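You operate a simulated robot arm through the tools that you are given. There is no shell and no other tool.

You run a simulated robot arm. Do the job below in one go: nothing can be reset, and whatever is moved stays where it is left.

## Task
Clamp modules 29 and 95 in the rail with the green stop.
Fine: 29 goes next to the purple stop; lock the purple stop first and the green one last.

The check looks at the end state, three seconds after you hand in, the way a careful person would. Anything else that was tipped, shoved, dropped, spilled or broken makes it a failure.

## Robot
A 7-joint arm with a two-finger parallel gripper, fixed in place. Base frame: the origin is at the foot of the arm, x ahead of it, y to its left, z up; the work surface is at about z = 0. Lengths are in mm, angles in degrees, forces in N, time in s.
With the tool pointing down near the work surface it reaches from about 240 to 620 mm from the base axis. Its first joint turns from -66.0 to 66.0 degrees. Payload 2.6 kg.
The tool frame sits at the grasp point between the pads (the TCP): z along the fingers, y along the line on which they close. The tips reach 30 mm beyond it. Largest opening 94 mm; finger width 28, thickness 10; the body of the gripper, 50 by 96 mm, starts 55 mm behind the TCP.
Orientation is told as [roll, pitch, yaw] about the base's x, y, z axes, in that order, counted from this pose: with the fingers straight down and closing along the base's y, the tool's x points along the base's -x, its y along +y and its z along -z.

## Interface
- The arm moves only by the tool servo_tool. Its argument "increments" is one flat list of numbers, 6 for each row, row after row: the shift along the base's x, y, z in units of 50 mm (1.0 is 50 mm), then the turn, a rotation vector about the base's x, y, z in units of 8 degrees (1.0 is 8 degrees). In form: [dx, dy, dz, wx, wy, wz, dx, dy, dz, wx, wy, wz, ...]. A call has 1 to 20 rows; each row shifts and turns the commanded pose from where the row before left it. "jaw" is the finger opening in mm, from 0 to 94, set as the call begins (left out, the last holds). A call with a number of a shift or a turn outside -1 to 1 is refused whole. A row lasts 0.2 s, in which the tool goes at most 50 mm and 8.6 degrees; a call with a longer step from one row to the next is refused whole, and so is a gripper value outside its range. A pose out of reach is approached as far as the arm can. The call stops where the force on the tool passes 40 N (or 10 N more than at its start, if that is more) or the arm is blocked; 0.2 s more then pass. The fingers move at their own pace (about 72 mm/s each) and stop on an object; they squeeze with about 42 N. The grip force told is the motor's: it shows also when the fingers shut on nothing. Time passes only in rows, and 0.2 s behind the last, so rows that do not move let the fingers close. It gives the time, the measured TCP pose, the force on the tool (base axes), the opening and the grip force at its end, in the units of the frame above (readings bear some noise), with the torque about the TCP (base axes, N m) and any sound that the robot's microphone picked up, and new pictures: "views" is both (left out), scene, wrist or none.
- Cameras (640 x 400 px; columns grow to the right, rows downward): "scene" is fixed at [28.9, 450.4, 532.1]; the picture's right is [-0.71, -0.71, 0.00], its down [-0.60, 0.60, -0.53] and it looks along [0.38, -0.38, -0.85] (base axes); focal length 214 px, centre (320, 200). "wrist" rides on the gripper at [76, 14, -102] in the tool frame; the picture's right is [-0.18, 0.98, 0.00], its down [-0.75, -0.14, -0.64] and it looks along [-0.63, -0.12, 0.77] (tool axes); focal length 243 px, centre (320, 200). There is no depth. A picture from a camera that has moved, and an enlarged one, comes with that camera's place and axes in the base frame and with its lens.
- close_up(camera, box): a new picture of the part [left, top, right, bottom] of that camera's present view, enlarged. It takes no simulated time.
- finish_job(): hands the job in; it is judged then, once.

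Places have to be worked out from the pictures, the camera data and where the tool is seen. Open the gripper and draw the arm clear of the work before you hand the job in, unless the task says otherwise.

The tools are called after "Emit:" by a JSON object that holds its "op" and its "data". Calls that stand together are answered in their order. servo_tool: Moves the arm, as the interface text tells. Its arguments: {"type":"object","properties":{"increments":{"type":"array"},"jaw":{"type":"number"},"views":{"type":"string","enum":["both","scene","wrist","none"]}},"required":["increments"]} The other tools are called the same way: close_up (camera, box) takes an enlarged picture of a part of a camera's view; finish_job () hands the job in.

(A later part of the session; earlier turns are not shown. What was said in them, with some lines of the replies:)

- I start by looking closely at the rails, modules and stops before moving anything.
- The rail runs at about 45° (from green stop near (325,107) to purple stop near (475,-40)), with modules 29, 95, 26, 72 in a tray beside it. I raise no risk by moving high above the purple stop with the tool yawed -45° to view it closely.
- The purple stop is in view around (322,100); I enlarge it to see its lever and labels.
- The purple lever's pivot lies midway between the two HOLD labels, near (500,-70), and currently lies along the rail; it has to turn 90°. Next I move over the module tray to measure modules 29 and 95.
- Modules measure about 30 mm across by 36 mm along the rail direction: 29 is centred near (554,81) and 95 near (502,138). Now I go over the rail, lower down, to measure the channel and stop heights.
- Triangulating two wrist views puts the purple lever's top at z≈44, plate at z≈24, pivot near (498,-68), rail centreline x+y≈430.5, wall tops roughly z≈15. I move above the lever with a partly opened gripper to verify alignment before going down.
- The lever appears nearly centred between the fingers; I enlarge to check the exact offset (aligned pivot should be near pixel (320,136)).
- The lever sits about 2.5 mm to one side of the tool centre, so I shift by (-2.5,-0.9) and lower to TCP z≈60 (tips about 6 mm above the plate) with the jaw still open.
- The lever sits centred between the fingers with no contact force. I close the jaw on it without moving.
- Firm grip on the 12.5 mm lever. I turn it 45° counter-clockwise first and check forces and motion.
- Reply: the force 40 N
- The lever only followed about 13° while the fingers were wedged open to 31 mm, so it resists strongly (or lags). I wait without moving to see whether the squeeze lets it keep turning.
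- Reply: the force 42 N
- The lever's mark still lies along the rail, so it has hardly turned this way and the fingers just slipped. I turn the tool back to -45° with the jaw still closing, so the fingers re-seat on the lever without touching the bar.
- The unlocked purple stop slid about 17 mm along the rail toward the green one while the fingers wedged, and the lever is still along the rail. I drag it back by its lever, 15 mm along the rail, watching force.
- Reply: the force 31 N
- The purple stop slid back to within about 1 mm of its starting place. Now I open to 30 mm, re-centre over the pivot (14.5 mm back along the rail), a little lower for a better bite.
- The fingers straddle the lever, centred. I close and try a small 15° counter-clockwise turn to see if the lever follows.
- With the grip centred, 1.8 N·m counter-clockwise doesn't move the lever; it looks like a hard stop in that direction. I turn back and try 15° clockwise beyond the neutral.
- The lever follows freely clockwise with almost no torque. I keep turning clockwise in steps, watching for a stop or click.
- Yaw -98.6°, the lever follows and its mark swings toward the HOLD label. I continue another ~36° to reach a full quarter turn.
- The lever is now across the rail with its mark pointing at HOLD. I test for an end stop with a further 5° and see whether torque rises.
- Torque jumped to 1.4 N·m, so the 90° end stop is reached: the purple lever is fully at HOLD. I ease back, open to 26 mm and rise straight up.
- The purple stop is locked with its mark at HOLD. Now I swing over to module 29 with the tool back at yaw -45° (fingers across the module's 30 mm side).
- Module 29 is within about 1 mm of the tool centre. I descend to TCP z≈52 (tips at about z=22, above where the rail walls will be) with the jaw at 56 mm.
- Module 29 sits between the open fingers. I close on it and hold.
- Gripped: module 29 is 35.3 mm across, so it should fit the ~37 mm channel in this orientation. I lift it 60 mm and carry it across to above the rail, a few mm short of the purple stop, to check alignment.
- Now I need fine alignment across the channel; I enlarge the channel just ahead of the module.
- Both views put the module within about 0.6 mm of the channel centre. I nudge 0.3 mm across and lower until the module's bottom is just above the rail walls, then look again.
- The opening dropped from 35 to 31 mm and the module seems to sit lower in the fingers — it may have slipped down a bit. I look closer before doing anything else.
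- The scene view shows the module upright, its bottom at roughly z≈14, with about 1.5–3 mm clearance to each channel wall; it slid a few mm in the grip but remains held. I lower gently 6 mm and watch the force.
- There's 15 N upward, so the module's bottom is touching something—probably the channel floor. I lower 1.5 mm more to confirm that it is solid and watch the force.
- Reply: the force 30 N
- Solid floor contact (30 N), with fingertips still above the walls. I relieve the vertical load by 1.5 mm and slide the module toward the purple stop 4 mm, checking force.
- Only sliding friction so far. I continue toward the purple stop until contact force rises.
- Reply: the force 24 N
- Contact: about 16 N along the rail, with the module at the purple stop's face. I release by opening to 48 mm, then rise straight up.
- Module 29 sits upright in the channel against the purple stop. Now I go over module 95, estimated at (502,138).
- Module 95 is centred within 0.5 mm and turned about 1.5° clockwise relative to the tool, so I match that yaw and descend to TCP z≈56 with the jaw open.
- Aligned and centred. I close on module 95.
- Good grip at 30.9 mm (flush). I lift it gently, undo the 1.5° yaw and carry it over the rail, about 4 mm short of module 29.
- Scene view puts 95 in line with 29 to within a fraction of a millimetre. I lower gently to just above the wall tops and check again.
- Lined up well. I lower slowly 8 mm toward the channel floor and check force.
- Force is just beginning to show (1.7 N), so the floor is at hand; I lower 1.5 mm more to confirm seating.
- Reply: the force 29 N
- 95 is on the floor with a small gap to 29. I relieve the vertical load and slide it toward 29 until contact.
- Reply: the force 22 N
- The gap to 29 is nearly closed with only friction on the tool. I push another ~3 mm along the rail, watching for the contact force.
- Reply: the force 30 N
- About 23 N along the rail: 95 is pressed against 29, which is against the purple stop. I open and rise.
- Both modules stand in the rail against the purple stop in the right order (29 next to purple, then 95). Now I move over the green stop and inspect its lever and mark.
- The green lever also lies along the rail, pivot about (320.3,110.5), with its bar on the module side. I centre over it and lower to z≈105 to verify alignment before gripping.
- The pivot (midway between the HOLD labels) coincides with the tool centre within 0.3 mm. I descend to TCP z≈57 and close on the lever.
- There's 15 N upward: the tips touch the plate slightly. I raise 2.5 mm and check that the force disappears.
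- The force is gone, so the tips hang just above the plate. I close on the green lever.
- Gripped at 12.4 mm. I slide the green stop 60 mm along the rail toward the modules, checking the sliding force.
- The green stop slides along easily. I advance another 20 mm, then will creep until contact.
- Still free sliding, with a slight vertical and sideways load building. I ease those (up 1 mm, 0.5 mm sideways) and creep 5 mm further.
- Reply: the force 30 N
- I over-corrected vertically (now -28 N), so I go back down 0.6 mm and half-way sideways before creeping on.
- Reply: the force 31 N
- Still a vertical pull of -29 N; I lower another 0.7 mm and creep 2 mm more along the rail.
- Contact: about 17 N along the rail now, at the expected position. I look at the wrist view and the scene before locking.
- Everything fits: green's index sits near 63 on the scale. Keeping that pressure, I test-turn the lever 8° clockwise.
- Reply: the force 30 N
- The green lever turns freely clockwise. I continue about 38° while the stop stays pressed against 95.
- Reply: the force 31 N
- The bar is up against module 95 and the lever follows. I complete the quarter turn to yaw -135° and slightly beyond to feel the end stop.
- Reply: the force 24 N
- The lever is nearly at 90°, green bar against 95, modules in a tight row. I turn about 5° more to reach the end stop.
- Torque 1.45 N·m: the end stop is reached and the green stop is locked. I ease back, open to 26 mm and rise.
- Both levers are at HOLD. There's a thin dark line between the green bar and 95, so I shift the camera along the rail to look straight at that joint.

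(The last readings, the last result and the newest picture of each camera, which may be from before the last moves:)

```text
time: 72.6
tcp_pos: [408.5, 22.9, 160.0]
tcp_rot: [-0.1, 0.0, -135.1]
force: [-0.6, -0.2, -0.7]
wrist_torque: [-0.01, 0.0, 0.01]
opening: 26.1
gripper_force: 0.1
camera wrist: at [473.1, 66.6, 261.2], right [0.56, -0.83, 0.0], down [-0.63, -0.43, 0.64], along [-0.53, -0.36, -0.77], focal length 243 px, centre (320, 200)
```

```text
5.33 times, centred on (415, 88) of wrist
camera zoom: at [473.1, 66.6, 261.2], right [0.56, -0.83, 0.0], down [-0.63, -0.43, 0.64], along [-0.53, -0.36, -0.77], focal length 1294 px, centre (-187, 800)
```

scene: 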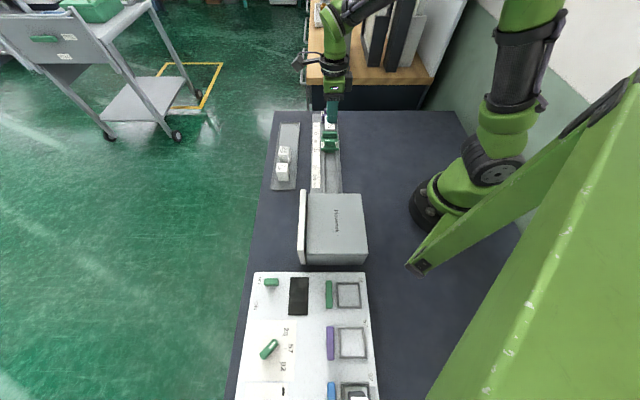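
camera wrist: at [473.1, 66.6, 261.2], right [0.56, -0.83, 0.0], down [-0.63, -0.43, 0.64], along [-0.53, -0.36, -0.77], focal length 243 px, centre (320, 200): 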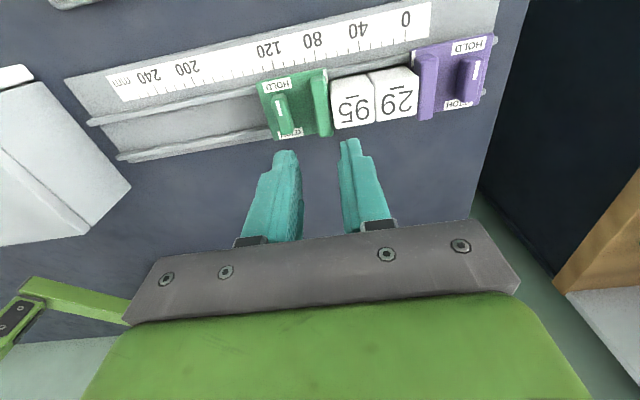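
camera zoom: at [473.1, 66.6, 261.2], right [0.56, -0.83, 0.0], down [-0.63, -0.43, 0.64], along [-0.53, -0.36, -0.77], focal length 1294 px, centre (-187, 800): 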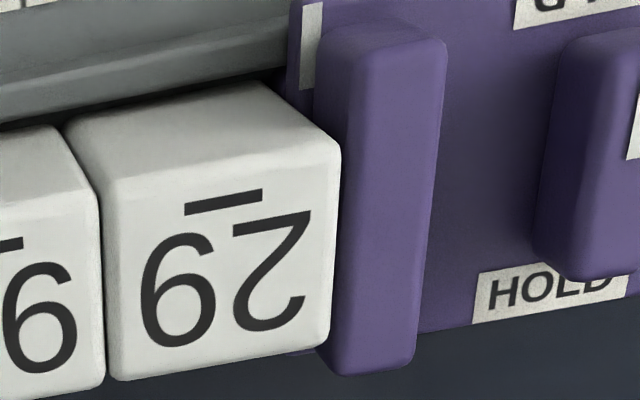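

The plate edge of the green stop and module 95 meet, 95 meets 29, and 29 meets purple; both marks point to HOLD. I open fully, rise and retreat clear of the work.

Emit:
{"op": "servo_tool", "data": {"increments": [0, 0, 0.7, 0, 0, 0, 0, 0, 0.9, 0, 0, 0, 0, 0, 0.9, 0, 0, 0, -0.05, -0.25, 0.03, 0, 0, 0.9375, -0.05, -0.25, 0.03, 0, 0, 0.9375, -0.05, -0.25, 0.03, 0, 0, 0.9375, -0.05, -0.25, 0.03, 0, 0, 0.9375, -0.05, -0.25, 0.03, 0, 0, 0.9375, -0.05, -0.25, 0.03, 0, 0, 0.9375, -0.05, -0.25, 0.03, 0, 0, 0.9375, -0.05, -0.25, 0.03, 0, 0, 0.9375, -0.05, -0.25, 0.03, 0, 0, 0.9375, -0.05, -0.25, 0.03, 0, 0, 0.9375, -0.05, -0.25, 0.03, 0, 0, 0.9375, -0.05, -0.25, 0.03, 0, 0, 0.9375, 0, 0, 0, 0, 0, 0], "jaw": 94, "views": "both"}}

Emit:
{"op": "close_up", "data": {"camera": "scene", "box": [255, 95, 375, 195]}}

Emit:
{"op": "close_up", "data": {"camera": "scene", "box": [305, 100, 355, 155]}}

```text
time: 76.0
tcp_pos: [377.9, -127.5, 301.5]
tcp_rot: [-0.2, 0.1, -44.9]
force: [0.9, -0.4, 1.0]
wrist_torque: [0.03, -0.01, 0.01]
opening: 94.1
gripper_force: 0.1
camera wrist: at [335.1, -63.8, 404.3], right [0.82, 0.57, 0.0], down [0.43, -0.63, 0.64], along [0.36, -0.53, -0.77], focal length 243 px, centre (320, 200)
```

scene: 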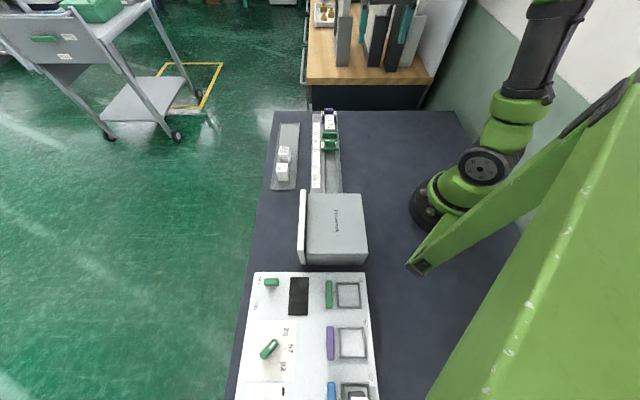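
wrist: 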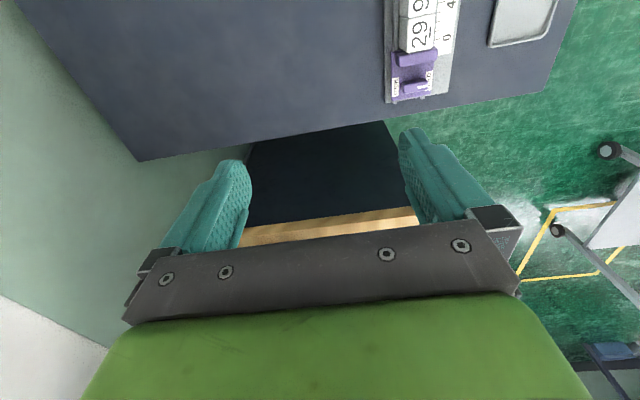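

```text
4.00 times, centred on (315, 145) of scene
camera zoom: at [28.9, 450.4, 532.1], right [-0.71, -0.71, 0.0], down [-0.6, 0.6, -0.53], along [0.38, -0.38, -0.85], focal length 858 px, centre (340, 420)
```

zoom: 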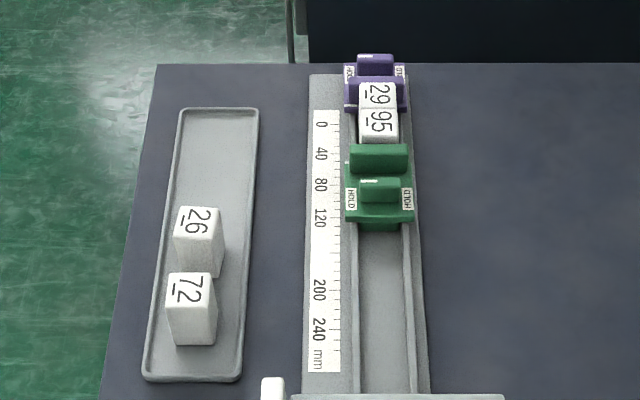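

```text
7.27 times, centred on (330, 128) of scene
camera zoom: at [28.9, 450.4, 532.1], right [-0.71, -0.71, 0.0], down [-0.6, 0.6, -0.53], along [0.38, -0.38, -0.85], focal length 1560 px, centre (247, 727)
```

zoom: 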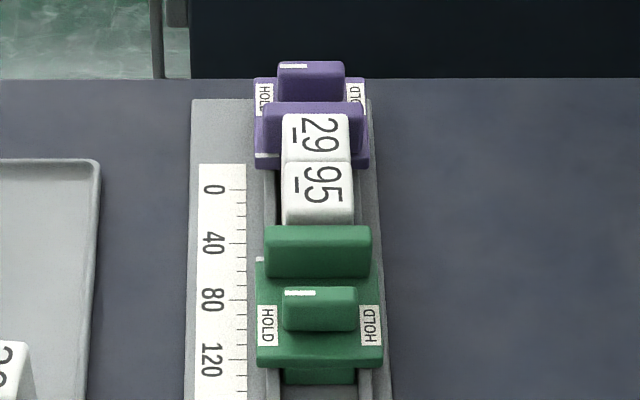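

The final pictures show 29 and 95 upright between the locked purple and green stops, in the asked order. Modules 26 and 72 and the tray are undisturbed, and the arm is open and clear. I hand in.

Emit:
{"op": "finish_job", "data": {}}

```text
The job is handed in.
```

Modules 29 and 95 are clamped in the rail with the green stop. 29 sits against the purple stop, 95 comes next, and the green stop is pressed up against 95. I locked purple first and green last; both levers are turned to their end stop at HOLD.

- **Purple stop:** I first turned its lever the wrong way, and while still unlocked the stop slid about 17 mm along the rail. I pulled it back to within about 1 mm of where it started before locking it.
- **Module 29:** it slipped a few millimetres in the grip while I was lowering it. It is seated upright on the channel floor.
- **Green stop against 95:** in the last close-up I could see at most about 1 mm between them. I judged that to be the modules' rounded edges rather than a real gap, because the stop was held against 95 with about 13–22 N while its lever turned.

Modules 26 and 72 and the tray look unmoved in the final picture. The gripper is open and the arm is clear of the work.
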